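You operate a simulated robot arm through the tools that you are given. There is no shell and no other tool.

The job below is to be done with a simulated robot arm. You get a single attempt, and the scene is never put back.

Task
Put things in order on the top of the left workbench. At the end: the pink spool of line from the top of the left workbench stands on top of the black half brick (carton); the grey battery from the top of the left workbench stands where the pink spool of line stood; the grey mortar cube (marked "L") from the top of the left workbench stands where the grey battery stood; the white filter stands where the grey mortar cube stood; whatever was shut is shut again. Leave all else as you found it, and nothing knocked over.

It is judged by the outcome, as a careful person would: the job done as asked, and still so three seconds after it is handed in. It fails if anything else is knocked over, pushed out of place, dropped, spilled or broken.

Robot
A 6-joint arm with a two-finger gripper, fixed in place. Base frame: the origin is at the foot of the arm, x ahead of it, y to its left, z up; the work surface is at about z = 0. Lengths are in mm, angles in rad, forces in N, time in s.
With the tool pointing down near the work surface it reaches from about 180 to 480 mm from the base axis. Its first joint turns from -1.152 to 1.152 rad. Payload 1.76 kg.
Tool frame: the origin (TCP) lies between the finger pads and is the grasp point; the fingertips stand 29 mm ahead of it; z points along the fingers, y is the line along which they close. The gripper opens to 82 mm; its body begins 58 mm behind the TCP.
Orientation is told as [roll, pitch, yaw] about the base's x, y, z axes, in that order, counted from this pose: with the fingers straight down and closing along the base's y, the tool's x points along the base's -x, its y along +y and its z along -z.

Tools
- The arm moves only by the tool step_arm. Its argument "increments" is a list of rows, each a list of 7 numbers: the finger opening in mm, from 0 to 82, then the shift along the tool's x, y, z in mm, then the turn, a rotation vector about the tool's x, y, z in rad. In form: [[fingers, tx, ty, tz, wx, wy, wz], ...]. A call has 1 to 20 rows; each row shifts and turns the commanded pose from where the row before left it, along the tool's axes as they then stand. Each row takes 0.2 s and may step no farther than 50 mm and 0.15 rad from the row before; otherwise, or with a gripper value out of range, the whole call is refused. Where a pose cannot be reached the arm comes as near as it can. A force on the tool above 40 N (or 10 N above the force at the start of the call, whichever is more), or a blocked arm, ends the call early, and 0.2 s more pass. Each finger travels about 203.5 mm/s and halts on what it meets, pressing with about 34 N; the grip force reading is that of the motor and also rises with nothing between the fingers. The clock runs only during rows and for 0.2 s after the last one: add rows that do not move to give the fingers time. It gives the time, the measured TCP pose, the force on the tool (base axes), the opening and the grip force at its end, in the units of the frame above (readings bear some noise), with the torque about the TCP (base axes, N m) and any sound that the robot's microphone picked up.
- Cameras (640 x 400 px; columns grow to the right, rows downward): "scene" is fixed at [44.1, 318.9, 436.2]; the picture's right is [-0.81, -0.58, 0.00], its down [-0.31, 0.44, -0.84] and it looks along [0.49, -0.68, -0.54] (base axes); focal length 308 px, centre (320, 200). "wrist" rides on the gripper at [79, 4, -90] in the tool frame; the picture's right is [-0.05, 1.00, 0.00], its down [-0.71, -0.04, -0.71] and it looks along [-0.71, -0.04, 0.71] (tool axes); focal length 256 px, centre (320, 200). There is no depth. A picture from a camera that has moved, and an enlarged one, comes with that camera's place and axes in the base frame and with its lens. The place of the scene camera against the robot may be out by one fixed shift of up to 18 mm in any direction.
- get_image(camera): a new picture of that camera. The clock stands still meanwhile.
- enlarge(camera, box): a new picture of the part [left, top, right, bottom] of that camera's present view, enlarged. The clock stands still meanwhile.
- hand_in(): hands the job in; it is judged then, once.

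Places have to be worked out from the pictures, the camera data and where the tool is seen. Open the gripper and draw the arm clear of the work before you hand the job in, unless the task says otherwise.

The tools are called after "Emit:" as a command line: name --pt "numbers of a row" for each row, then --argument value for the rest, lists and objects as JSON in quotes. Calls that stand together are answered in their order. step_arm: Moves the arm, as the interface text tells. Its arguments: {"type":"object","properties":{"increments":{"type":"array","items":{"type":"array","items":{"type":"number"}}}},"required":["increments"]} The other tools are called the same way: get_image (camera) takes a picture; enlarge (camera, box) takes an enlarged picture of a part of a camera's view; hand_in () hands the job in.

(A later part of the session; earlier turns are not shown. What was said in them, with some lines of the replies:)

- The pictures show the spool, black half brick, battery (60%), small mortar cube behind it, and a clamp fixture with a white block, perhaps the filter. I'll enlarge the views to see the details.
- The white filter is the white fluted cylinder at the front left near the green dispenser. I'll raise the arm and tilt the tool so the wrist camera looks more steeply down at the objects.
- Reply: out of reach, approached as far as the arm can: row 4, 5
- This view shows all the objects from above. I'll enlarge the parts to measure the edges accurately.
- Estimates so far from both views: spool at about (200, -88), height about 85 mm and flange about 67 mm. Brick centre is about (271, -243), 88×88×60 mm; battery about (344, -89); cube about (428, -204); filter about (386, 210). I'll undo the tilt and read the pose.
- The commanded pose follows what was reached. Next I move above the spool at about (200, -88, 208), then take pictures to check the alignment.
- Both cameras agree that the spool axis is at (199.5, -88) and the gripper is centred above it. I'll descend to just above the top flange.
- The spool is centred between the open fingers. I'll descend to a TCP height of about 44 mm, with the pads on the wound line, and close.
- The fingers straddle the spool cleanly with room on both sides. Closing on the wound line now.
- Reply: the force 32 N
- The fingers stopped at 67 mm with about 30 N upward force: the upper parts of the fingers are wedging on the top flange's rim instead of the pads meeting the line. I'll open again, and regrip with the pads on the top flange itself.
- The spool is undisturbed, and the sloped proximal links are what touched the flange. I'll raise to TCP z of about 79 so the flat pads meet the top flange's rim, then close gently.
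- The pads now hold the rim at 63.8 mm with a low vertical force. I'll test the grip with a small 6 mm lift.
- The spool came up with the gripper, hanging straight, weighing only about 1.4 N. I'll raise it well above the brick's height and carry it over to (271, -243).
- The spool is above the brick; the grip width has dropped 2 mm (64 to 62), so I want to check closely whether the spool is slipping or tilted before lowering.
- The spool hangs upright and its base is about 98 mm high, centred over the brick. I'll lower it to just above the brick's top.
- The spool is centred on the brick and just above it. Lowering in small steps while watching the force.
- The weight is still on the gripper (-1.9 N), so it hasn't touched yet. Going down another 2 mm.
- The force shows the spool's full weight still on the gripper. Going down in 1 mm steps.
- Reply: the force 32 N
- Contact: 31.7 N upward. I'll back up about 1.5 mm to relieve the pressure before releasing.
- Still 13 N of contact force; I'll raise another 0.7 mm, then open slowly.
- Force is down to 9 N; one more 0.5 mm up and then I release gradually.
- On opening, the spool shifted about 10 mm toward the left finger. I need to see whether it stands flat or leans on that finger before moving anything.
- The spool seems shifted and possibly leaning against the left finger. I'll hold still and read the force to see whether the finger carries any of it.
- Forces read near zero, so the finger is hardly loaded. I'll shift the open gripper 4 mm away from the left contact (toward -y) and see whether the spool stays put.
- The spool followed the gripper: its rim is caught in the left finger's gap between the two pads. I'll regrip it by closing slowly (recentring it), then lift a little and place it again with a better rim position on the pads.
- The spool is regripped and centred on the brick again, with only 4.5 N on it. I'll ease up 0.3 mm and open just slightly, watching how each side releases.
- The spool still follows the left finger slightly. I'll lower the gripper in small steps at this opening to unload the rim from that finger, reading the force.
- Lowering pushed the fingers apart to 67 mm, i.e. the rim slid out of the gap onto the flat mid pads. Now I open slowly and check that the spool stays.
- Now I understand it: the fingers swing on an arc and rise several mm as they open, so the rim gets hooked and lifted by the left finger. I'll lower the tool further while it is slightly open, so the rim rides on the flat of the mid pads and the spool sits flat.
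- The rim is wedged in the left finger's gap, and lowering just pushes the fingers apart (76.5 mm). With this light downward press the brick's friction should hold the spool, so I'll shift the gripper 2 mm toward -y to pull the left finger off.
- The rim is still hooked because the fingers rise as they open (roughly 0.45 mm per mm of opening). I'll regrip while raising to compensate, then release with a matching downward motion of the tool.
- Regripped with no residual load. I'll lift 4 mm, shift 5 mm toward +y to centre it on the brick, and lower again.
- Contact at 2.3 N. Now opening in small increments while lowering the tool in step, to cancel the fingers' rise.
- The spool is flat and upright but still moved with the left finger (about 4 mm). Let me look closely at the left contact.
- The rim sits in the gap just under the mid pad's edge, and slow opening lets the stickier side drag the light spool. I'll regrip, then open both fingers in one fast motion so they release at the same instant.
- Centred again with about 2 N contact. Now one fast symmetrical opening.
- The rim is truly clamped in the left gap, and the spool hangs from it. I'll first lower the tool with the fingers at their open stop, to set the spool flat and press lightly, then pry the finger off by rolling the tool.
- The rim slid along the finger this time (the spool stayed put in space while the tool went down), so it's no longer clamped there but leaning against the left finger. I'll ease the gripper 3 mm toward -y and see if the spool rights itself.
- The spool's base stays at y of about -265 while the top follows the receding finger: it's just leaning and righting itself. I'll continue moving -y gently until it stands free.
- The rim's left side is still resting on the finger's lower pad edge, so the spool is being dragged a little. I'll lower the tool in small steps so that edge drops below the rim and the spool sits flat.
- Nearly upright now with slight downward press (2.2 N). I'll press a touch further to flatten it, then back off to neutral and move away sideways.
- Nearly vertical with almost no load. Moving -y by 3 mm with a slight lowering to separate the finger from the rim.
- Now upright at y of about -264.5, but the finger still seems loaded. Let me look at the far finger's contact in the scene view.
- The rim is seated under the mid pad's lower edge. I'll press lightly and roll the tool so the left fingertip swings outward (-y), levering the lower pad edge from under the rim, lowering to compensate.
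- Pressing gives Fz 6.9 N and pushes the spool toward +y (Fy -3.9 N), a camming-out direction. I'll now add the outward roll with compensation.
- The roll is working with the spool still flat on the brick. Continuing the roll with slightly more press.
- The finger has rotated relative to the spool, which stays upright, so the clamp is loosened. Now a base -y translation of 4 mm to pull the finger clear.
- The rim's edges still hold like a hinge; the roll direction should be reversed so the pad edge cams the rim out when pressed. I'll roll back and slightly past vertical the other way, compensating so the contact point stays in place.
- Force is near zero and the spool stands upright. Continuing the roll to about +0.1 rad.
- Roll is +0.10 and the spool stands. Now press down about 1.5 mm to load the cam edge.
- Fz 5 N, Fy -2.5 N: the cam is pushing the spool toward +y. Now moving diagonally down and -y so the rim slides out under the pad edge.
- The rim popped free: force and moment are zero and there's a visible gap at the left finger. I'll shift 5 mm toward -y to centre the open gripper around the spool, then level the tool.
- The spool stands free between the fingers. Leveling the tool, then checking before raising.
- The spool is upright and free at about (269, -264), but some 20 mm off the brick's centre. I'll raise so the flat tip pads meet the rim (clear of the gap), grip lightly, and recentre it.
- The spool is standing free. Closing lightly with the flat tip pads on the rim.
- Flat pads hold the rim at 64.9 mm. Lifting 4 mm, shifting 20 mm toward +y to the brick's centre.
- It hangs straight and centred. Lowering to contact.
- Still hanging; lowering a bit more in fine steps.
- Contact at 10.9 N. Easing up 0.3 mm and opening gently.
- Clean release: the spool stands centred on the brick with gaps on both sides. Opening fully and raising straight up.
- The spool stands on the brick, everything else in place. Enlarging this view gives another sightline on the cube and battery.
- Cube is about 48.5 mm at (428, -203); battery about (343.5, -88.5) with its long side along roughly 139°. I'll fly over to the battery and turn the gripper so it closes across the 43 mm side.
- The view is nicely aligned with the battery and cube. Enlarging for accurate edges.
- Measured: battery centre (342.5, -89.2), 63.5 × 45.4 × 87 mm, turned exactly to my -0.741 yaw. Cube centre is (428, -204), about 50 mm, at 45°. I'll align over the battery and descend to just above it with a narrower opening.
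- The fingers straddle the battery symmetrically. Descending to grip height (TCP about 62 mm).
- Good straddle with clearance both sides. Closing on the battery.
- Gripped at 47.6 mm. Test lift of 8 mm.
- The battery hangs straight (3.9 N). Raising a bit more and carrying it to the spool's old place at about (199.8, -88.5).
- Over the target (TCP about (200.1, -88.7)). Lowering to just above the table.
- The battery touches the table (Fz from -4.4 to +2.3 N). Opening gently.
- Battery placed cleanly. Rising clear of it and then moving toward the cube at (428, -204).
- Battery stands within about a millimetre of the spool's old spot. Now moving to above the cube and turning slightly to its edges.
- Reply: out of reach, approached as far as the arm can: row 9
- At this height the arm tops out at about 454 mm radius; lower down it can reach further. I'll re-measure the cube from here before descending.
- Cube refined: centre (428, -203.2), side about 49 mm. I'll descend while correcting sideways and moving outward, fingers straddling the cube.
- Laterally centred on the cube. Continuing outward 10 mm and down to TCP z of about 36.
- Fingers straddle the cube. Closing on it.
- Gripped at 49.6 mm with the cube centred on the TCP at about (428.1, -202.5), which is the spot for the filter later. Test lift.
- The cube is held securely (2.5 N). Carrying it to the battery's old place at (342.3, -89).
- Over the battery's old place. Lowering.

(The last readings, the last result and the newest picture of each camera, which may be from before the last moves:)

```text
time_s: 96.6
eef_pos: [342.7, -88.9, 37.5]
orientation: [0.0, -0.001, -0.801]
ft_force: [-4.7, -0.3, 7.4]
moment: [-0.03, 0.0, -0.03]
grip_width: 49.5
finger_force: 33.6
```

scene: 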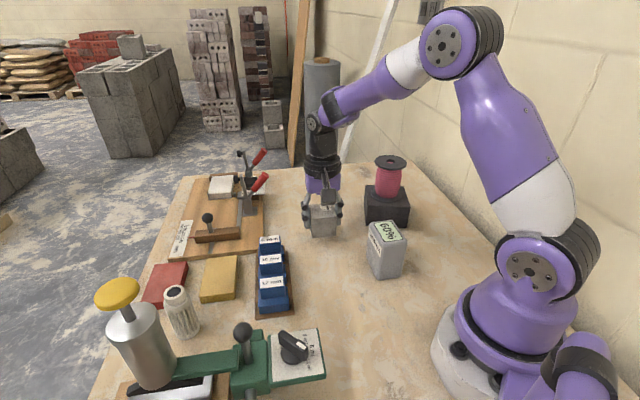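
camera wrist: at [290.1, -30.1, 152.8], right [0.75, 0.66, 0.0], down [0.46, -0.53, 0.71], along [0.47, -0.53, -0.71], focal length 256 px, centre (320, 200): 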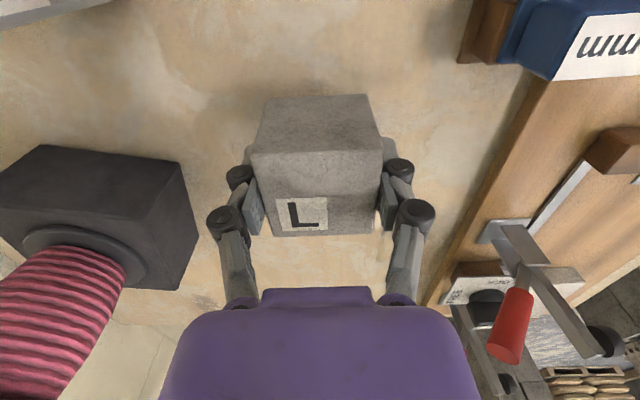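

The cube touches the table (7.4 N). Easing up slightly and opening gently.

Emit:
step_arm --pt "40 0 0 -0.2 0 0 0" --pt "46 0 0 0 0 0 0" --pt "48.5 0 0 0 0 0 0" --pt "50 0 0 0 0 0 0" --pt "52 0 0 0 0 0 0" --pt "56 0 0 0 0 0 0" --pt "64 0 0 0 0 0 0" --pt "72 0 0 0 0 0 0" --pt "72 0 0 0 0 0 0"

Emit:
get_image --camera "wrist"

Emit:
enlarge --camera "scene" --box '[240, 140, 420, 270]'

```text
time_s: 98.6
eef_pos: [343.5, -88.6, 36.9]
orientation: [0.0, 0.0, -0.801]
ft_force: [-0.1, 0.1, -0.2]
moment: [-0.03, 0.0, 0.03]
grip_width: 71.9
finger_force: 0.0
```

```text
taken
camera wrist: at [290.3, -29.2, 127.6], right [0.75, 0.66, 0.0], down [0.47, -0.53, 0.71], along [0.47, -0.53, -0.71], focal length 256 px, centre (320, 200)
```

wrist: 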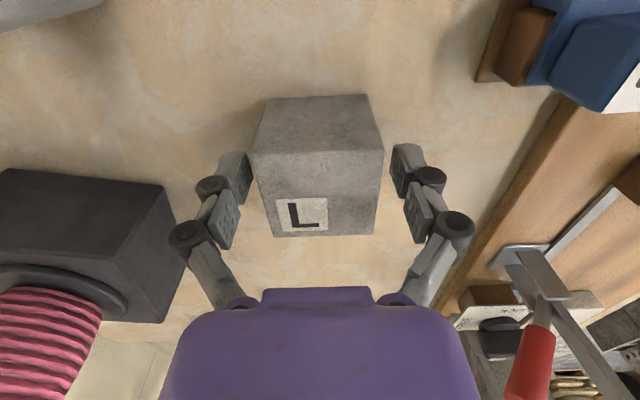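

```text
3.08 times, centred on (330, 205) of scene
camera zoom: at [44.1, 318.9, 436.2], right [-0.81, -0.58, 0.0], down [-0.31, 0.44, -0.84], along [0.49, -0.68, -0.54], focal length 948 px, centre (289, 185)
```

zoom: 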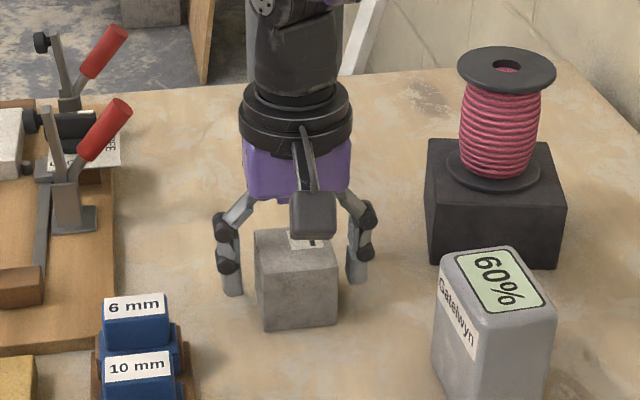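

Cube placed at the battery's old spot. Raising, turning the wrist back, and moving to a spot from which the wrist camera can view the filter.

Emit:
step_arm --pt "72 0 0 -15 0 0 0" --pt "72 0 0 -30 0 0 0" --pt "72 0 0 -35 0 0 0" --pt "72 0 0 -35 0 0 0" --pt "72 0 0 -35 0 0 0" --pt "72 0 0 0 0 0 -0.14" --pt "72 0 0 0 0 0 -0.14" --pt "72 0 0 0 0 0 -0.14" --pt "72 0 0 0 0 0 -0.14" --pt "72 0 0 0 0 0 -0.14" --pt "72 0 0 0 0 0 -0.14" --pt "72 0 0 0 0 0 0"

Emit:
get_image --camera "scene"

Emit:
get_image --camera "wrist"

```text
time_s: 101.2
eef_pos: [342.1, -88.5, 188.3]
orientation: [0.001, 0.0, 0.041]
ft_force: [-0.5, -0.1, 0.0]
moment: [-0.01, -0.06, 0.02]
grip_width: 72.0
finger_force: 0.1
```

```text
taken
```

scene: 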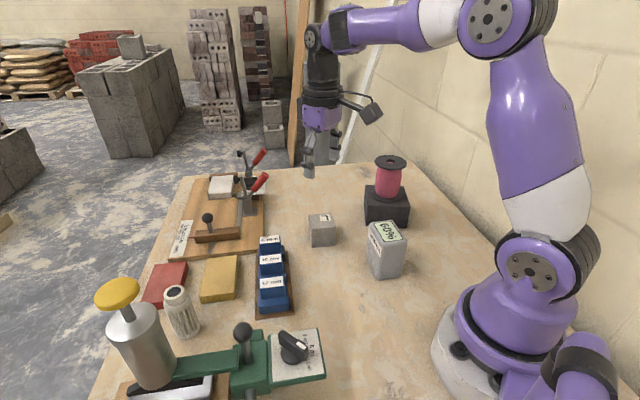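

```text
taken
camera wrist: at [262.6, -88.4, 277.3], right [0.01, 1.0, 0.0], down [0.71, -0.01, 0.71], along [0.71, -0.01, -0.71], focal length 256 px, centre (320, 200)
```

wrist: 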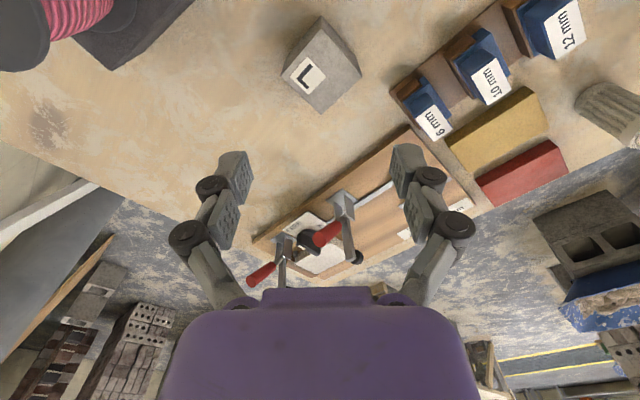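

All placed items stand well. Moving over to view the filter (z about 190, clear of everything on the way).

Emit:
step_arm --pt "72 5.6 34.9 0 0 0 0" --pt "72 5.6 34.9 0 0 0 0" --pt "72 5.6 34.9 0 0 0 0" --pt "72 5.6 34.9 0 0 0 0" --pt "72 5.6 34.9 0 0 0 0" --pt "72 5.6 34.9 0 0 0 0" --pt "72 0 0 0 0 0 -0.14" --pt "72 0 0 0 0 0 -0.14" --pt "72 0 0 0 0 0 -0.14" --pt "72 0 0 0 0 0 0"

Emit:
get_image --camera "wrist"

Emit:
get_image --camera "scene"

```text
time_s: 103.4
eef_pos: [301.0, 120.5, 188.6]
orientation: [0.0, 0.0, 0.464]
ft_force: [-0.2, -0.8, 0.5]
moment: [0.0, 0.01, -0.01]
grip_width: 71.9
finger_force: 0.2
```

```text
taken
camera wrist: at [227.8, 87.8, 277.5], right [-0.4, 0.92, 0.0], down [0.65, 0.28, 0.71], along [0.65, 0.28, -0.71], focal length 256 px, centre (320, 200)
```

wrist: 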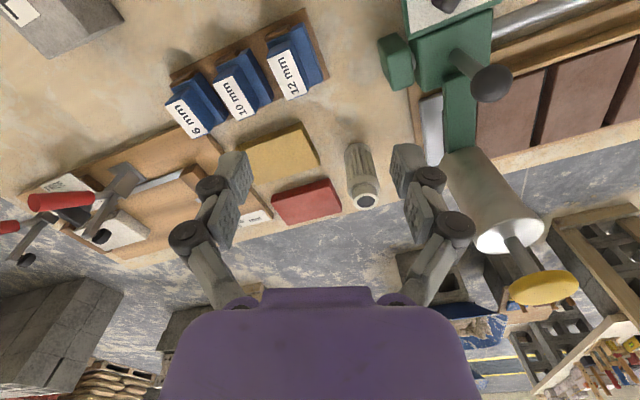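

```text
taken
```

scene: 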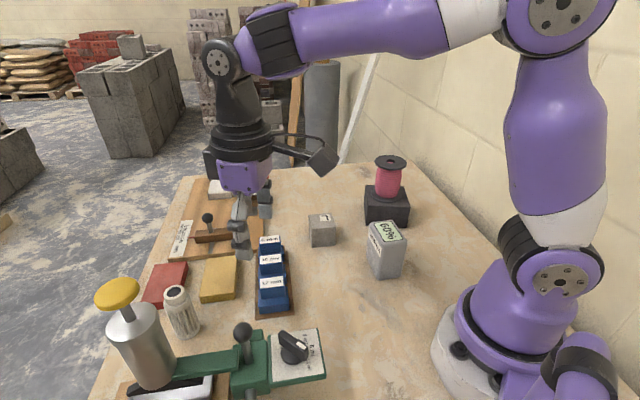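

The filter is in view between the red block and the dispenser arm. Enlarging to measure it and its surroundings.

Emit:
enlarge --camera "wrist" --box '[310, 120, 410, 220]'

Emit:
enlarge --camera "wrist" --box '[230, 80, 590, 310]'

Emit:
enlarge --camera "scene" --box '[80, 250, 280, 400]'

```text
4.00 times, centred on (360, 170) of wrist
camera zoom: at [227.8, 87.8, 277.5], right [-0.4, 0.92, 0.0], down [0.65, 0.28, 0.71], along [0.65, 0.28, -0.71], focal length 1024 px, centre (160, 320)
```

zoom: 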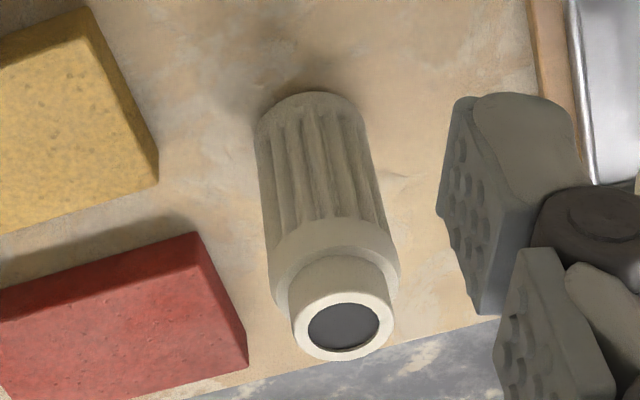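

```text
1.74 times, centred on (410, 195) of wrist
camera zoom: at [227.8, 87.8, 277.5], right [-0.4, 0.92, 0.0], down [0.65, 0.28, 0.71], along [0.65, 0.28, -0.71], focal length 445 px, centre (164, 209)
```

zoom: 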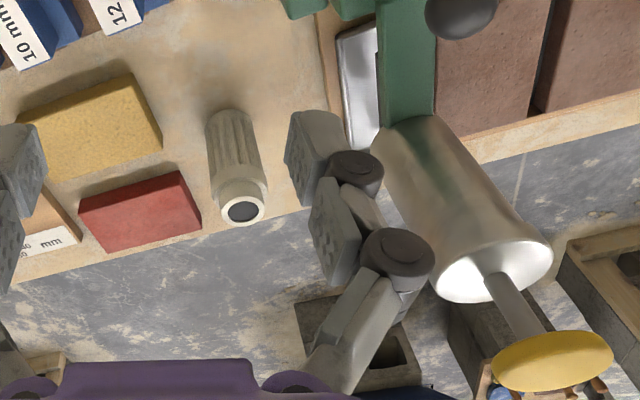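

```text
2.67 times, centred on (180, 325) of scene
camera zoom: at [44.1, 318.9, 436.2], right [-0.81, -0.58, 0.0], down [-0.31, 0.44, -0.84], along [0.49, -0.68, -0.54], focal length 822 px, centre (693, -133)
```

zoom: 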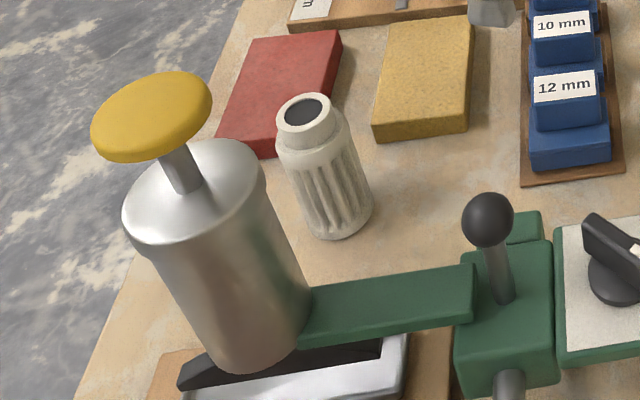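

Filter: axis at about (385.6, 209.7), about 86 mm tall, body about 36 mm. Clearances are best with the fingers closing near 73° (yaw -0.3), so I'll turn to that, narrow the opening to 60 mm, and move above it.

Emit:
step_arm --pt "60 0 0 0 0 0 0.128" --pt "60 0 0 0 0 0 0.128" --pt "60 0 0 0 0 0 0.128" --pt "60 0 0 0 0 0 0.128" --pt "60 0 0 0 0 0 0.126" --pt "60 0 0 0 0 0 0.126" --pt "60 -10.9 22 0 0 0 0" --pt "60 -10.9 22 0 0 0 0" --pt "60 -10.9 22 10 0 0 0" --pt "60 -10.9 22 15 0 0 0" --pt "60 -10.9 22 15 0 0 0" --pt "60 0 0 0 0 0 0"

Emit:
get_image --camera "wrist"

Emit:
get_image --camera "scene"

```text
time_s: 106.0
eef_pos: [386.2, 206.7, 148.4]
orientation: [-0.001, 0.0, -0.301]
ft_force: [0.6, 0.5, -0.6]
moment: [0.02, 0.0, 0.02]
grip_width: 60.0
finger_force: 0.2
```

```text
taken
camera wrist: at [310.6, 233.8, 238.3], right [0.35, 0.94, 0.0], down [0.66, -0.25, 0.71], along [0.66, -0.25, -0.71], focal length 256 px, centre (320, 200)
```

wrist: 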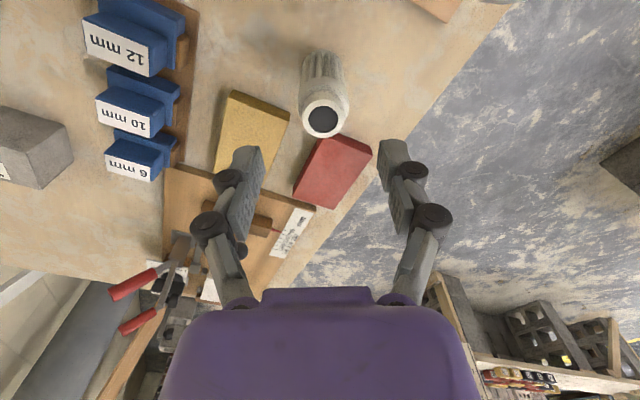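

```text
taken
```

scene: 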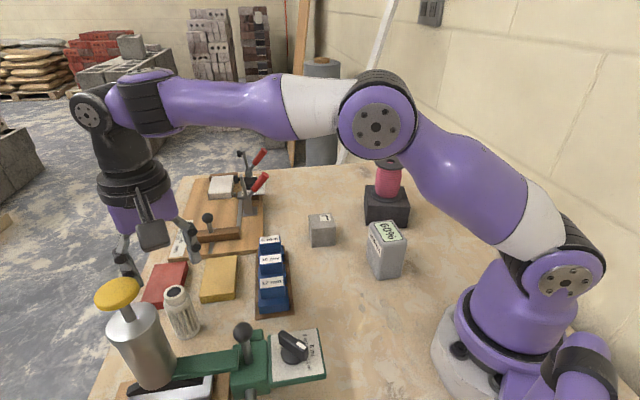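

Enlarging the filter to check its alignment under the gripper.

Emit:
enlarge --camera "wrist" --box '[270, 30, 380, 150]'

Emit:
enlarge --camera "scene" --box '[60, 170, 260, 350]'

```text
3.33 times, centred on (325, 90) of wrist
camera zoom: at [310.6, 233.8, 238.3], right [0.35, 0.94, 0.0], down [0.66, -0.25, 0.71], along [0.66, -0.25, -0.71], focal length 853 px, centre (303, 567)
```

zoom: 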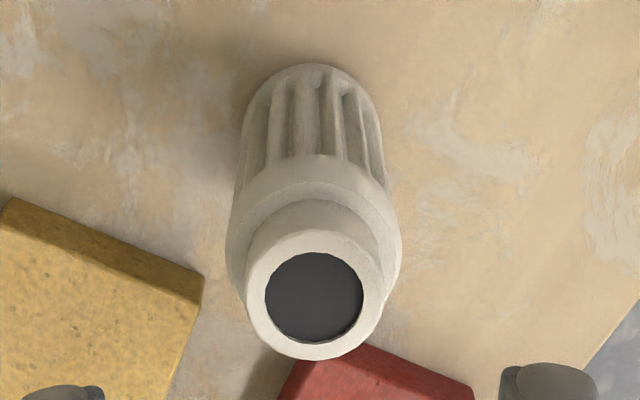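

```text
2.22 times, centred on (160, 260) of scene
camera zoom: at [44.1, 318.9, 436.2], right [-0.81, -0.58, 0.0], down [-0.31, 0.44, -0.84], along [0.49, -0.68, -0.54], focal length 685 px, centre (676, 67)
```

zoom: 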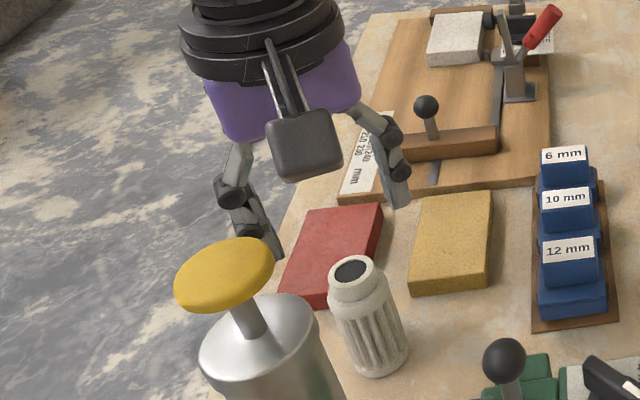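

Filter axis is within 2 mm of the TCP. Correcting and descending halfway.

Emit:
step_arm --pt "60 0.3 1.9 15 0 0 0" --pt "60 0 0 20 0 0 0" --pt "60 0 0 20 0 0 0" --pt "60 0 0 0 0 0 0"

Emit:
get_image --camera "wrist"

Emit:
enlarge --camera "scene" --box '[60, 190, 260, 370]'

```text
time_s: 107.0
eef_pos: [383.3, 208.2, 93.4]
orientation: [0.0, 0.0, -0.305]
ft_force: [-0.1, -0.5, 0.2]
moment: [0.04, 0.01, -0.01]
grip_width: 60.0
finger_force: 0.1
```

```text
taken
camera wrist: at [309.9, 236.9, 183.1], right [0.35, 0.94, 0.0], down [0.66, -0.25, 0.71], along [0.66, -0.25, -0.71], focal length 256 px, centre (320, 200)
```

wrist: 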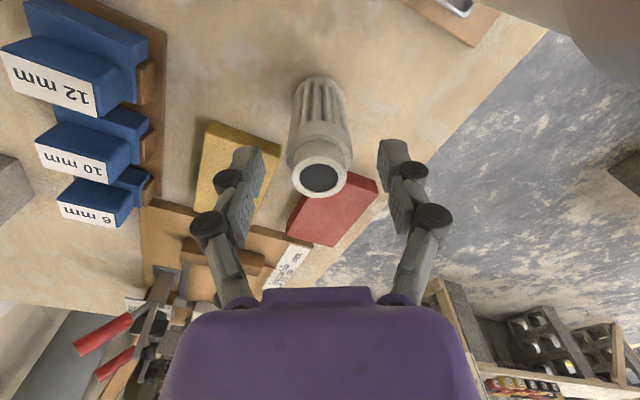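

```text
2.22 times, centred on (160, 280) of scene
camera zoom: at [44.1, 318.9, 436.2], right [-0.81, -0.58, 0.0], down [-0.31, 0.44, -0.84], along [0.49, -0.68, -0.54], focal length 685 px, centre (676, 22)
```

zoom: 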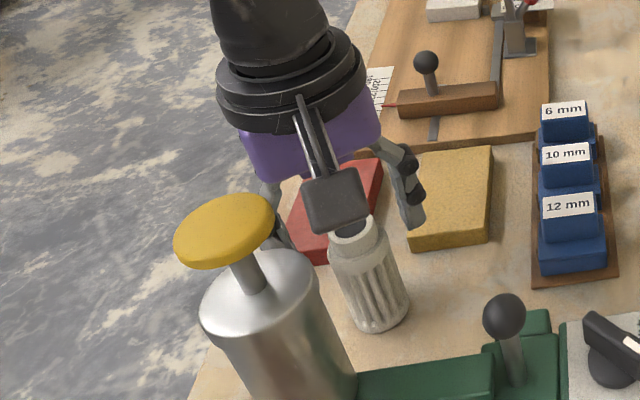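

Alignment is good. Before going lower I want to check the left finger's clearance to the yellow block.

Emit:
enlarge --camera "wrist" --box '[190, 90, 390, 250]'

Emit:
enlarge --camera "scene" --box '[140, 230, 250, 330]'

```text
2.50 times, centred on (290, 170) of wrist
camera zoom: at [309.9, 236.9, 183.1], right [0.35, 0.94, 0.0], down [0.66, -0.25, 0.71], along [0.66, -0.25, -0.71], focal length 640 px, centre (395, 275)
```

zoom: 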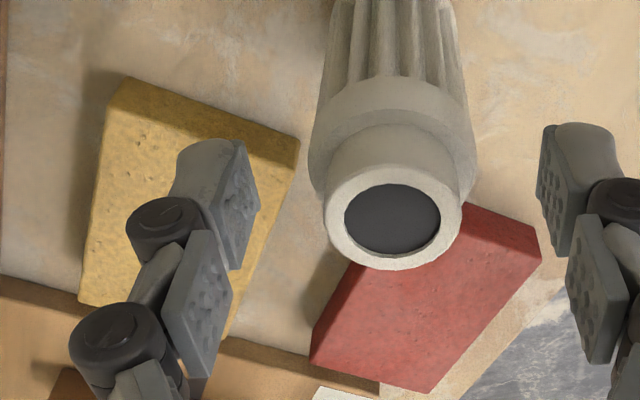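

```text
4.00 times, centred on (195, 280) of scene
camera zoom: at [44.1, 318.9, 436.2], right [-0.81, -0.58, 0.0], down [-0.31, 0.44, -0.84], along [0.49, -0.68, -0.54], focal length 1233 px, centre (820, -120)
```

zoom: 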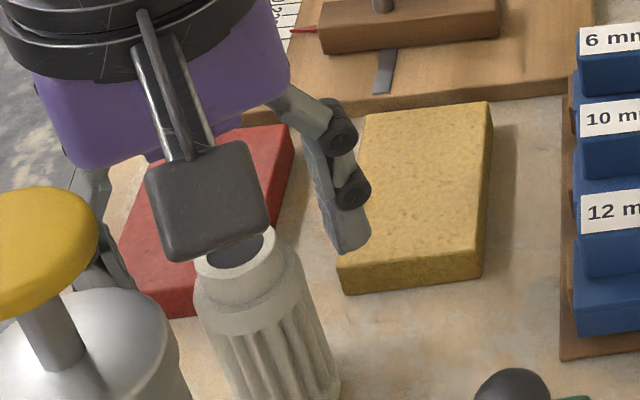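

Yellow block is only about 17 mm tall and its corner is about 50 mm from the filter; the finger clears it by nearly 19 mm. Descending to TCP z of about 47.

Emit:
step_arm --pt "60 -0.8 0 15 0 0 0" --pt "60 0 0 16 0 0 0" --pt "60 0 0 15 0 0 0" --pt "60 0 0 0 0 0 0"

Emit:
get_image --camera "wrist"

Emit:
enlarge --camera "scene" --box '[80, 210, 260, 370]'

```text
time_s: 108.0
eef_pos: [387.1, 208.4, 48.0]
orientation: [0.002, -0.002, -0.302]
ft_force: [0.5, 0.1, 0.2]
moment: [0.02, 0.01, 0.03]
grip_width: 59.8
finger_force: 0.1
```

```text
taken
camera wrist: at [312.0, 236.5, 137.5], right [0.35, 0.94, 0.0], down [0.66, -0.25, 0.71], along [0.66, -0.25, -0.71], focal length 256 px, centre (320, 200)
```

wrist: 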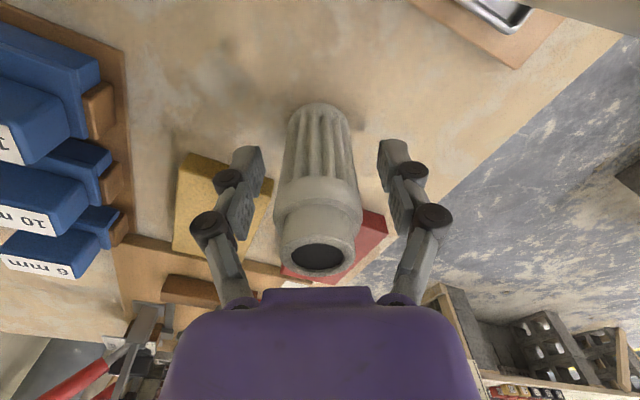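

```text
2.50 times, centred on (170, 290) of scene
camera zoom: at [44.1, 318.9, 436.2], right [-0.81, -0.58, 0.0], down [-0.31, 0.44, -0.84], along [0.49, -0.68, -0.54], focal length 770 px, centre (695, -25)
```

zoom: 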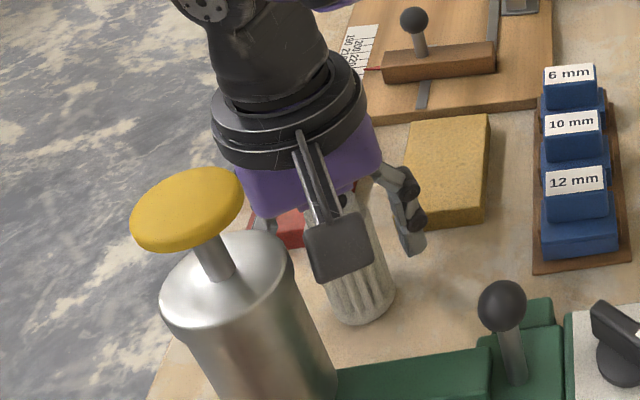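

Centred. Closing on the filter's body.

Emit:
step_arm --pt "52 0 0 0 0 0 0" --pt "46 0 0 0 0 0 0" --pt "42 0 0 0 0 0 0" --pt "39 0 0 0 0 0 0" --pt "36 0 0 0 0 0 0" --pt "33 0 0 0 0 0 0" --pt "30 0 0 0 0 0 0" --pt "30 0 0 0 0 0 0"

Emit:
get_image --camera "wrist"

```text
time_s: 109.8
eef_pos: [387.1, 208.2, 47.6]
orientation: [0.0, -0.001, -0.305]
ft_force: [-1.6, -1.5, 3.7]
moment: [0.04, 0.04, -0.02]
grip_width: 34.4
finger_force: 34.5
```

```text
taken
camera wrist: at [312.0, 236.6, 137.8], right [0.35, 0.94, 0.0], down [0.66, -0.25, 0.71], along [0.66, -0.25, -0.71], focal length 256 px, centre (320, 200)
```

wrist: 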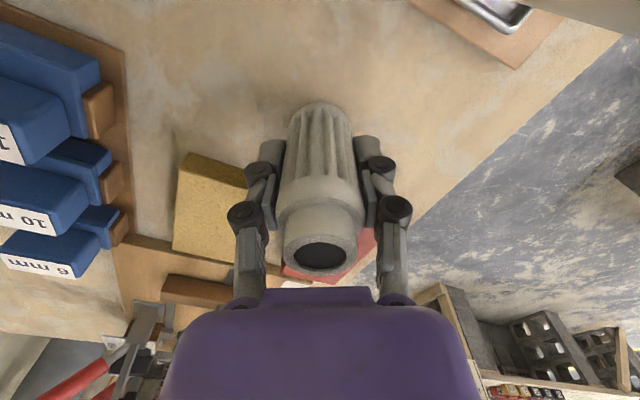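

Gripped at 34.4 mm. Test lift.

Emit:
step_arm --pt "30 0 0 -2 0 0 0" --pt "30 0 0 -3 0 0 0" --pt "30 0 0 -3 0 0 0" --pt "30 0 0 0 0 0 0"

Emit:
enlarge --camera "scene" --box '[80, 210, 260, 370]'

Emit:
get_image --camera "wrist"

```text
time_s: 110.8
eef_pos: [386.5, 209.9, 55.1]
orientation: [-0.001, 0.002, -0.302]
ft_force: [-0.3, 0.1, -0.3]
moment: [0.0, -0.02, 0.04]
grip_width: 34.5
finger_force: 34.1
```

```text
2.50 times, centred on (170, 290) of scene
camera zoom: at [44.1, 318.9, 436.2], right [-0.81, -0.58, 0.0], down [-0.31, 0.44, -0.84], along [0.49, -0.68, -0.54], focal length 770 px, centre (695, -25)
```

zoom: 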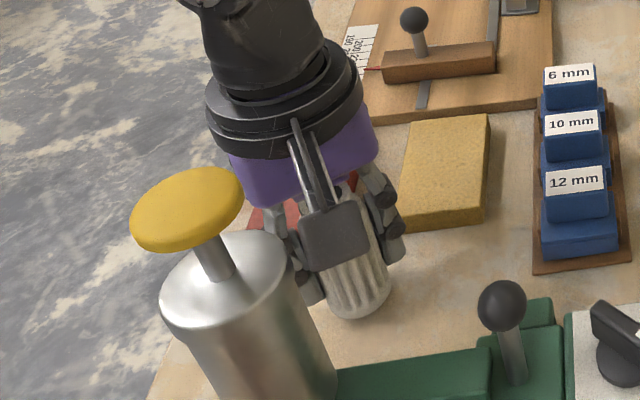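

```text
taken
camera wrist: at [311.9, 236.7, 145.2], right [0.35, 0.94, 0.0], down [0.66, -0.25, 0.71], along [0.66, -0.25, -0.71], focal length 256 px, centre (320, 200)
```

wrist: 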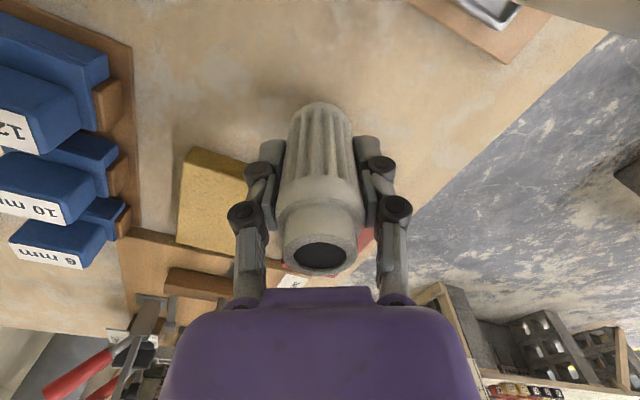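

The filter is held (very light). Raising to clear everything, then carrying it inward over the low items, staying well inside of the clamps.

Emit:
step_arm --pt "30 0 0 -15 0 0 0" --pt "30 0 0 -25 0 0 0" --pt "30 0 0 -25 0 0 0" --pt "30 0 0 -25 0 0 0" --pt "30 4.4 -24.7 0 0 0 0" --pt "30 4.4 -24.7 0 0 0 0" --pt "30 4.4 -24.7 0 0 0 0" --pt "30 4.4 -24.7 0 0 0 0" --pt "30 0 0 0 0 0 0"

Emit:
get_image --camera "scene"

Emit:
get_image --camera "wrist"

```text
time_s: 112.8
eef_pos: [341.1, 119.8, 145.7]
orientation: [0.002, 0.002, -0.304]
ft_force: [0.6, 0.1, -0.4]
moment: [-0.02, 0.0, -0.02]
grip_width: 34.5
finger_force: 34.1
```

```text
taken
```

scene: 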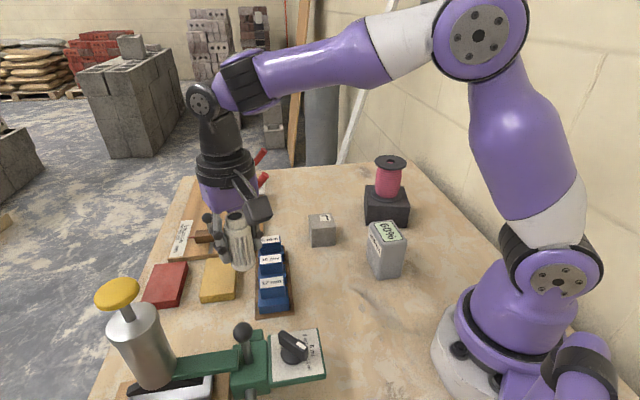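

```text
taken
camera wrist: at [265.0, 147.4, 235.4], right [0.35, 0.94, 0.0], down [0.66, -0.25, 0.71], along [0.66, -0.25, -0.71], focal length 256 px, centre (320, 200)
```

wrist: 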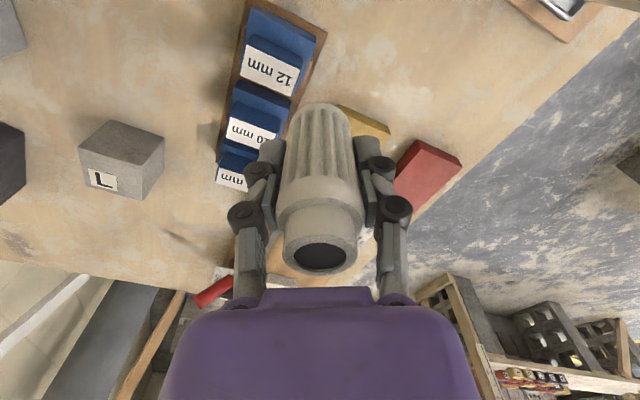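

Carrying fine at about z 145 (filter bottom about 98 mm). Continuing across toward (310, -113).

Emit:
step_arm --pt "30 -1.4 -24.7 0 0 0 0" --pt "30 -1.4 -24.7 0 0 0 0" --pt "30 -1.4 -24.7 0 0 0 0" --pt "30 -1.4 -24.7 0 0 0 0" --pt "30 -1.4 -24.7 0 0 0 0" --pt "30 -8.4 -27 0 0 0 0" --pt "30 -8.4 -27 0 0 0 0" --pt "30 -8.4 -27 0 0 0 0" --pt "30 -8.3 -27 0 0 0 0" --pt "30 0 0 0 0 0 0"

Emit:
get_image --camera "scene"

Emit:
get_image --camera "wrist"

```text
time_s: 115.0
eef_pos: [310.4, -113.5, 143.8]
orientation: [0.002, -0.001, -0.304]
ft_force: [0.1, 0.4, -0.3]
moment: [-0.02, -0.02, -0.02]
grip_width: 34.4
finger_force: 34.2
```

```text
taken
```

scene: 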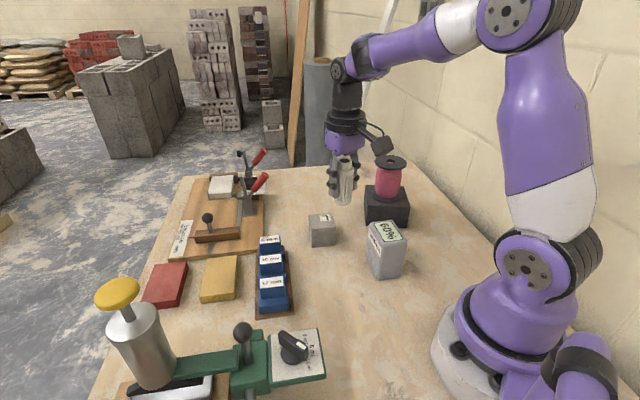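

```text
taken
camera wrist: at [235.8, -85.3, 234.1], right [0.35, 0.94, 0.0], down [0.66, -0.25, 0.71], along [0.66, -0.25, -0.71], focal length 256 px, centre (320, 200)
```

wrist: 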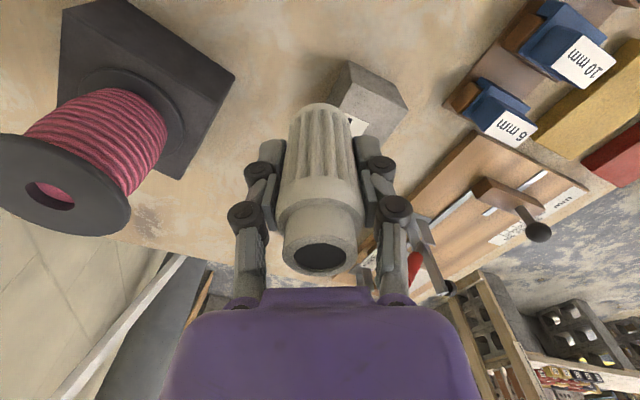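

Clear of everything. Moving out toward the cube's old place at this height, then lowering at about 440 mm radius.

Emit:
step_arm --pt "30 -21.6 -8.6 0 0 0 0" --pt "30 -21.6 -8.6 0 0 0 0" --pt "30 -21.6 -8.6 0 0 0 0" --pt "30 -21.6 -8.6 0 0 0 0" --pt "30 -21.4 -8.5 0 0 0 0" --pt "30 0 0 25 0 0 0" --pt "30 0 0 25 0 0 0" --pt "30 0 0 20 0 0 0" --pt "30 0 0 0 0 0 0"

Emit:
get_image --camera "scene"

Emit:
get_image --camera "wrist"

```text
time_s: 117.0
eef_pos: [400.1, -186.6, 73.7]
orientation: [0.002, 0.001, -0.304]
ft_force: [-0.4, -0.1, -0.6]
moment: [0.0, 0.01, 0.01]
grip_width: 34.7
finger_force: 33.9
```

```text
taken
```

scene: 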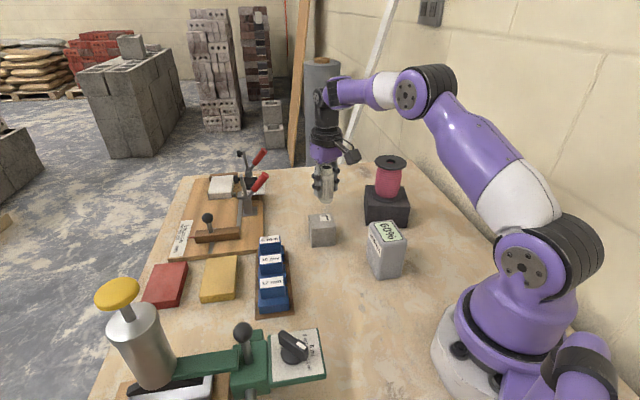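

```text
taken
camera wrist: at [325.3, -158.7, 164.3], right [0.35, 0.94, 0.0], down [0.66, -0.25, 0.71], along [0.66, -0.25, -0.71], focal length 256 px, centre (320, 200)
```

wrist: 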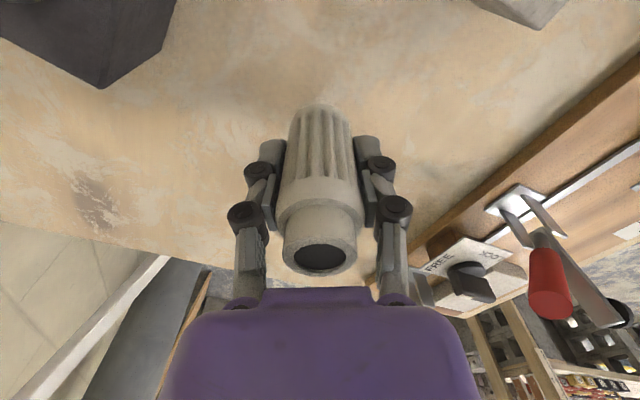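

Now extending outward to (428.1, -202.5) while lowering to about z 60.

Emit:
step_arm --pt "30 -8 -1.75 5 0 0 0" --pt "30 -8 -1.75 5 0 0 0" --pt "30 -8 -1.75 4 0 0 0" --pt "30 -8.2 -1.75 0 0 0 0" --pt "30 0 0 0 0 0 0"

Emit:
get_image --camera "wrist"

Emit:
enlarge --camera "scene" --box '[240, 120, 420, 250]'

```text
time_s: 118.2
eef_pos: [428.6, -204.8, 60.0]
orientation: [0.003, 0.0, -0.304]
ft_force: [-0.2, -0.6, -1.4]
moment: [0.02, -0.03, 0.01]
grip_width: 34.3
finger_force: 33.8
```

```text
taken
camera wrist: at [354.2, -175.9, 150.8], right [0.35, 0.94, 0.0], down [0.66, -0.25, 0.71], along [0.66, -0.25, -0.71], focal length 256 px, centre (320, 200)
```

wrist: 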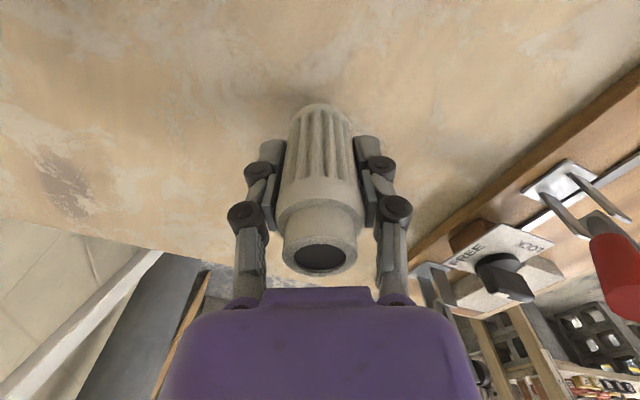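

```text
3.08 times, centred on (330, 185) of scene
camera zoom: at [44.1, 318.8, 436.2], right [-0.81, -0.58, 0.0], down [-0.31, 0.44, -0.84], along [0.49, -0.68, -0.54], focal length 948 px, centre (289, 246)
```

zoom: 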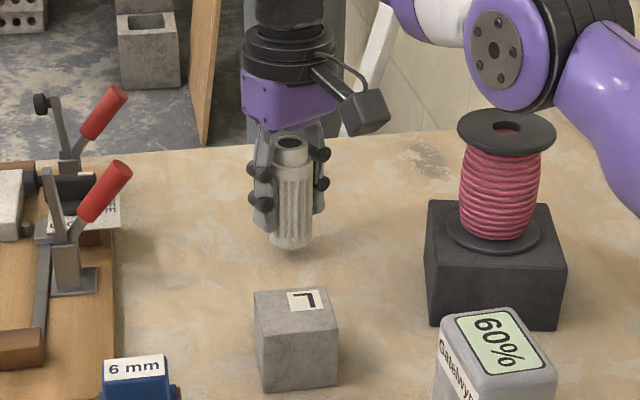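

On target (428.4, -203.4). Lowering the filter to the table.

Emit:
step_arm --pt "30 0 0.5 5 0 0 0" --pt "30 0 0 4 0 0 0" --pt "30 0 0 2.5 0 0 0" --pt "30 0 0 0 0 0 0"

```text
time_s: 119.2
eef_pos: [429.2, -201.6, 48.5]
orientation: [0.002, 0.001, -0.305]
ft_force: [-0.4, 0.0, -0.1]
moment: [-0.01, -0.01, 0.02]
grip_width: 34.6
finger_force: 33.9
```

Emit:
step_arm --pt "30 0 0 0.7 0 0 0" --pt "30 0 0 0.7 0 0 0" --pt "30 0 0 0 0 0 0"

```text
time_s: 120.0
eef_pos: [428.8, -201.9, 46.9]
orientation: [0.001, 0.001, -0.305]
ft_force: [-0.6, 0.2, -0.5]
moment: [-0.02, 0.05, -0.02]
grip_width: 34.6
finger_force: 34.2
```

No contact yet; a bit lower.

Emit:
step_arm --pt "30 0 0 0.6 0 0 0" --pt "30 0 0 0 0 0 0"

```text
time_s: 120.6
eef_pos: [429.8, -202.0, 48.8]
orientation: [-0.001, 0.0, -0.303]
ft_force: [-4.1, 1.3, 12.8]
moment: [0.05, 0.27, 0.0]
grip_width: 34.6
finger_force: 33.7
```

Contact (12.8 N). Easing up 0.4 mm and opening gently.

Emit:
step_arm --pt "30 0 0 -0.4 0 0 0" --pt "30 0 0 0 0 0 0" --pt "33 0 0 0 0 0 0" --pt "34.5 0 0 0 0 0 0" --pt "36 0 0 0 0 0 0" --pt "39 0 0 0 0 0 0" --pt "44 0 0 0 0 0 0" --pt "50 0 0 0 0 0 0" --pt "58 0 0 0 0 0 0" --pt "62 0 0 0 0 0 0" --pt "62 0 0 0 0 0 0"

Emit:
get_image --camera "wrist"

Emit:
enlarge --camera "scene" --box '[240, 120, 420, 250]'

```text
time_s: 123.0
eef_pos: [429.4, -202.6, 46.6]
orientation: [0.001, 0.0, -0.304]
ft_force: [0.4, -0.5, 0.5]
moment: [0.0, -0.01, -0.03]
grip_width: 62.0
finger_force: 0.1
```

```text
taken
camera wrist: at [354.1, -174.6, 137.3], right [0.35, 0.94, 0.0], down [0.66, -0.25, 0.71], along [0.66, -0.25, -0.71], focal length 256 px, centre (320, 200)
```

wrist: 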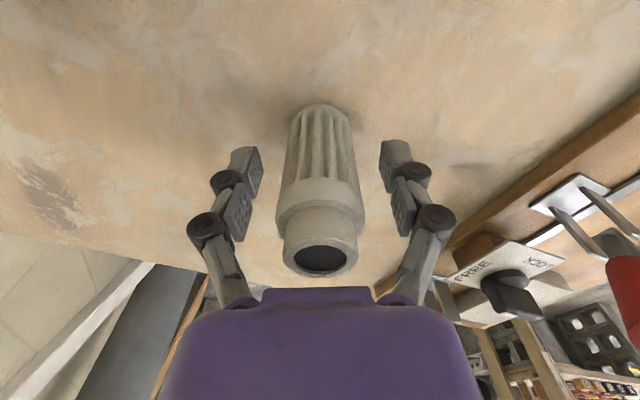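

```text
3.08 times, centred on (330, 185) of scene
camera zoom: at [44.1, 318.9, 436.2], right [-0.81, -0.58, 0.0], down [-0.31, 0.44, -0.84], along [0.49, -0.68, -0.54], focal length 948 px, centre (289, 246)
```

zoom: 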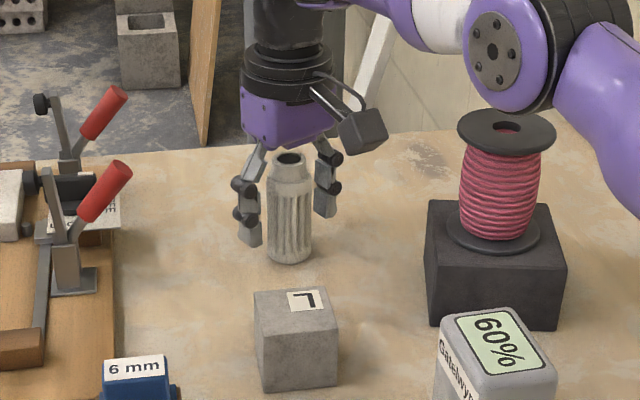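

The filter stands free. I'll back out horizontally toward the robot (the filter passes out between the fingers), then raise.

Emit:
step_arm --pt "64 6 0 0 0 0 0" --pt "64 10 0 0 0 0 0" --pt "64 10 0 0 0 0 0" --pt "64 10 0 0 0 0 0" --pt "64 0 0 0 0 0 0"

Emit:
get_image --camera "wrist"

Emit:
enlarge --camera "scene" --box '[240, 120, 420, 250]'

```text
time_s: 124.2
eef_pos: [394.5, -192.2, 46.4]
orientation: [0.001, 0.001, -0.302]
ft_force: [-1.0, -0.5, -0.3]
moment: [-0.04, 0.02, 0.01]
grip_width: 63.8
finger_force: 0.1
```

```text
taken
camera wrist: at [319.6, -164.1, 137.9], right [0.35, 0.94, 0.0], down [0.66, -0.25, 0.71], along [0.66, -0.25, -0.71], focal length 256 px, centre (320, 200)
```

wrist: 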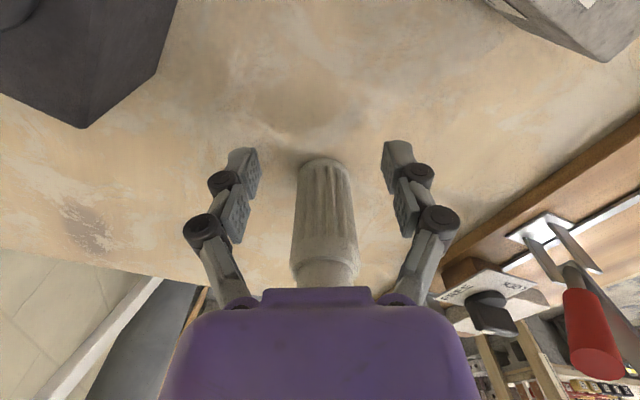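

```text
3.08 times, centred on (330, 185) of scene
camera zoom: at [44.1, 318.9, 436.2], right [-0.81, -0.58, 0.0], down [-0.31, 0.44, -0.84], along [0.49, -0.68, -0.54], focal length 948 px, centre (289, 246)
```

zoom: 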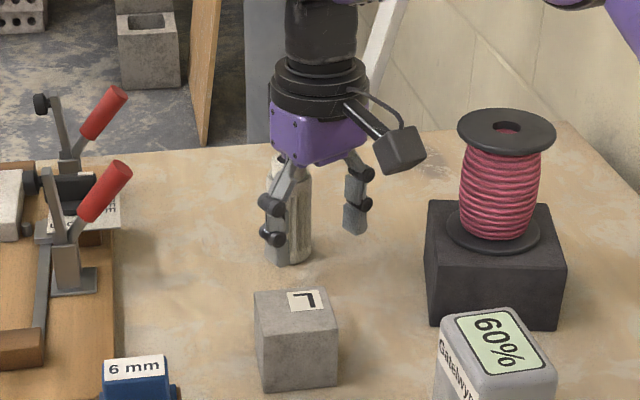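

The fingers are clear of the filter, which stands still. Raising straight up now.

Emit:
step_arm --pt "64 4 0 -10 0 0 0" --pt "64 4 0 -20 0 0 0" --pt "64 0 0 -30 0 0 0" --pt "64 0 0 -30 0 0 0" --pt "64 10 5 -30 0 0 0" --pt "64 20 10 -20 0 0 0" --pt "64 20 10 0 0 0 0" --pt "64 0 0 0 0 0 0"

Emit:
get_image --camera "wrist"

Emit:
get_image --camera "scene"

```text
time_s: 126.0
eef_pos: [346.2, -150.0, 188.1]
orientation: [0.003, -0.001, -0.306]
ft_force: [0.0, 0.1, 0.6]
moment: [-0.02, -0.04, 0.0]
grip_width: 63.8
finger_force: 0.0
```

```text
taken
camera wrist: at [271.1, -122.2, 277.4], right [0.35, 0.94, 0.0], down [0.66, -0.25, 0.71], along [0.66, -0.25, -0.71], focal length 256 px, centre (320, 200)
```

wrist: 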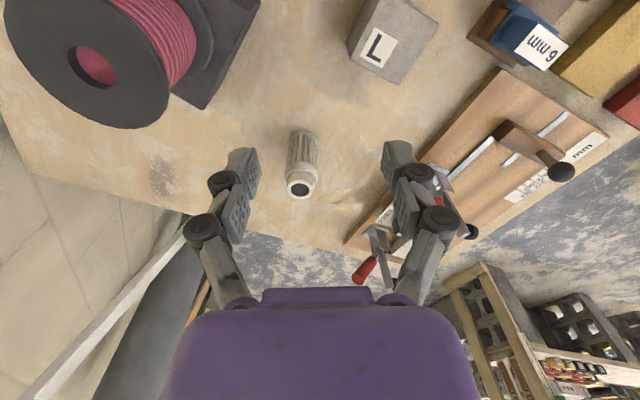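

```text
taken
```

scene: 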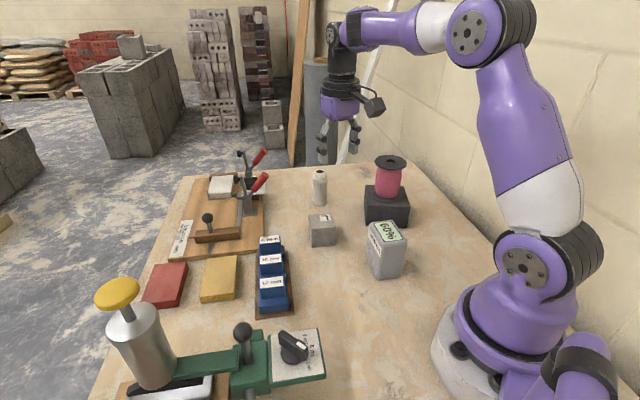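

All four items are in their new places. I'll compare the same enlarged scene views with the start to check that the brick and other things haven't shifted.

Emit:
enlarge --camera "scene" --box '[290, 160, 450, 290]'

Emit:
enlarge --camera "scene" --box '[150, 140, 310, 260]'

Emit:
enlarge --camera "scene" --box '[90, 250, 340, 400]'

```text
3.08 times, centred on (370, 225) of scene
camera zoom: at [44.1, 318.9, 436.2], right [-0.81, -0.58, 0.0], down [-0.31, 0.44, -0.84], along [0.49, -0.68, -0.54], focal length 948 px, centre (166, 123)
```

zoom: 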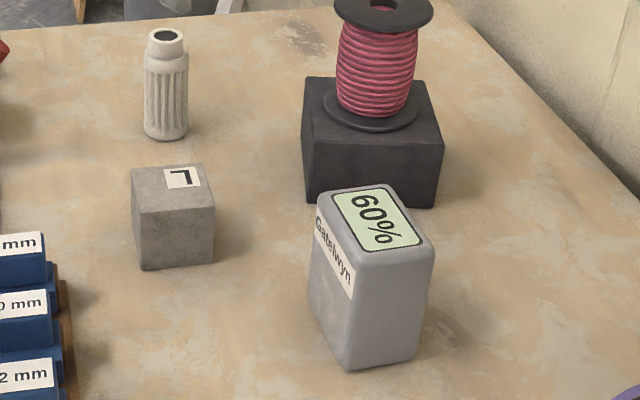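

```text
3.33 times, centred on (230, 200) of scene
camera zoom: at [44.1, 318.9, 436.2], right [-0.81, -0.58, 0.0], down [-0.31, 0.44, -0.84], along [0.49, -0.68, -0.54], focal length 1027 px, centre (620, 200)
```

zoom: 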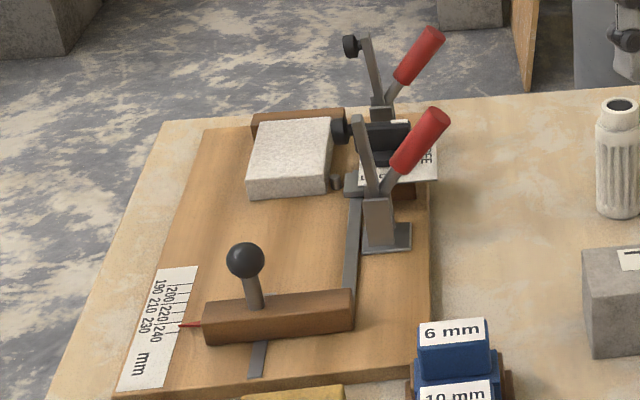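

```text
2.56 times, centred on (215, 325) of scene
camera zoom: at [44.1, 318.9, 436.2], right [-0.81, -0.58, 0.0], down [-0.31, 0.44, -0.84], along [0.49, -0.68, -0.54], focal length 789 px, centre (589, -120)
```

zoom: 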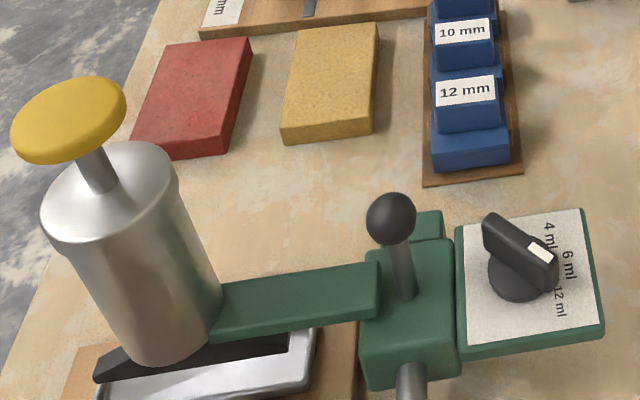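

The brick and all other things sit exactly where they were, and the four items stand on their targets. I'll withdraw the arm to its starting pose with the gripper open.

Emit:
step_arm --pt "82 0 0 -20 0 0 0" --pt "82 20.5 19.7 -12 0 0 0" --pt "82 20.5 19.7 -12 0 0 0" --pt "82 20.5 19.7 -12 0 0 0" --pt "82 0 0 0 0 0 -0.15" --pt "82 0 0 0 0 0 -0.15" --pt "82 0 0 0 0 0 0" --pt "82 0 0 0 0 0 0"

Emit:
get_image --camera "scene"

Emit:
get_image --camera "wrist"

```text
time_s: 127.8
eef_pos: [304.8, -75.9, 243.4]
orientation: [0.003, -0.002, -0.004]
ft_force: [-0.3, 0.3, -0.1]
moment: [-0.02, -0.01, -0.01]
grip_width: 81.9
finger_force: 0.2
```

```text
taken
```

scene: 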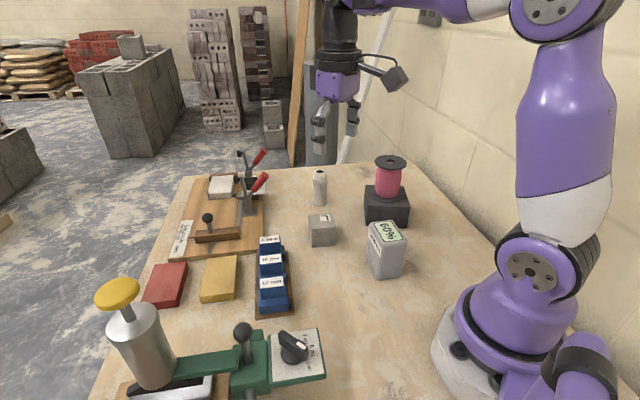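

```text
taken
camera wrist: at [225.5, -71.8, 333.2], right [0.06, 1.0, 0.0], down [0.71, -0.04, 0.71], along [0.71, -0.04, -0.71], focal length 256 px, centre (320, 200)
```

wrist: 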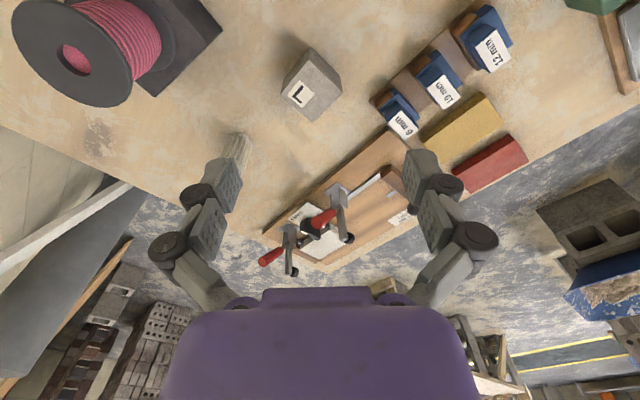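

The arm is back at its starting pose with the gripper open. The spool stands on the brick, the battery where the spool stood, the cube where the battery stood and the filter where the cube stood. Nothing else has moved, so I'm handing in.

Emit:
hand_in

```text
The job is handed in.
```

The job is handed in. All four items were standing on their new spots when I left them:

- **Pink spool:** on top of the black half brick, close to its centre.
- **Grey battery:** where the spool stood, within about 1 mm by my measurement.
- **Grey mortar cube ("L"):** where the battery stood, within about 1 mm.
- **White filter:** where the cube stood, within about 3 mm.

The spool was the hard part. Its rim jammed between the pads of one finger, so it was dragged and tilted on the brick several times before I could free it. I then gripped it again with the flat fingertips and centred it. It did not fall, and before-and-after pictures show the brick in the same place.

Nothing else on the bench looked moved, and I saw nothing that needed shutting again. The arm is back at its starting pose with the gripper open.
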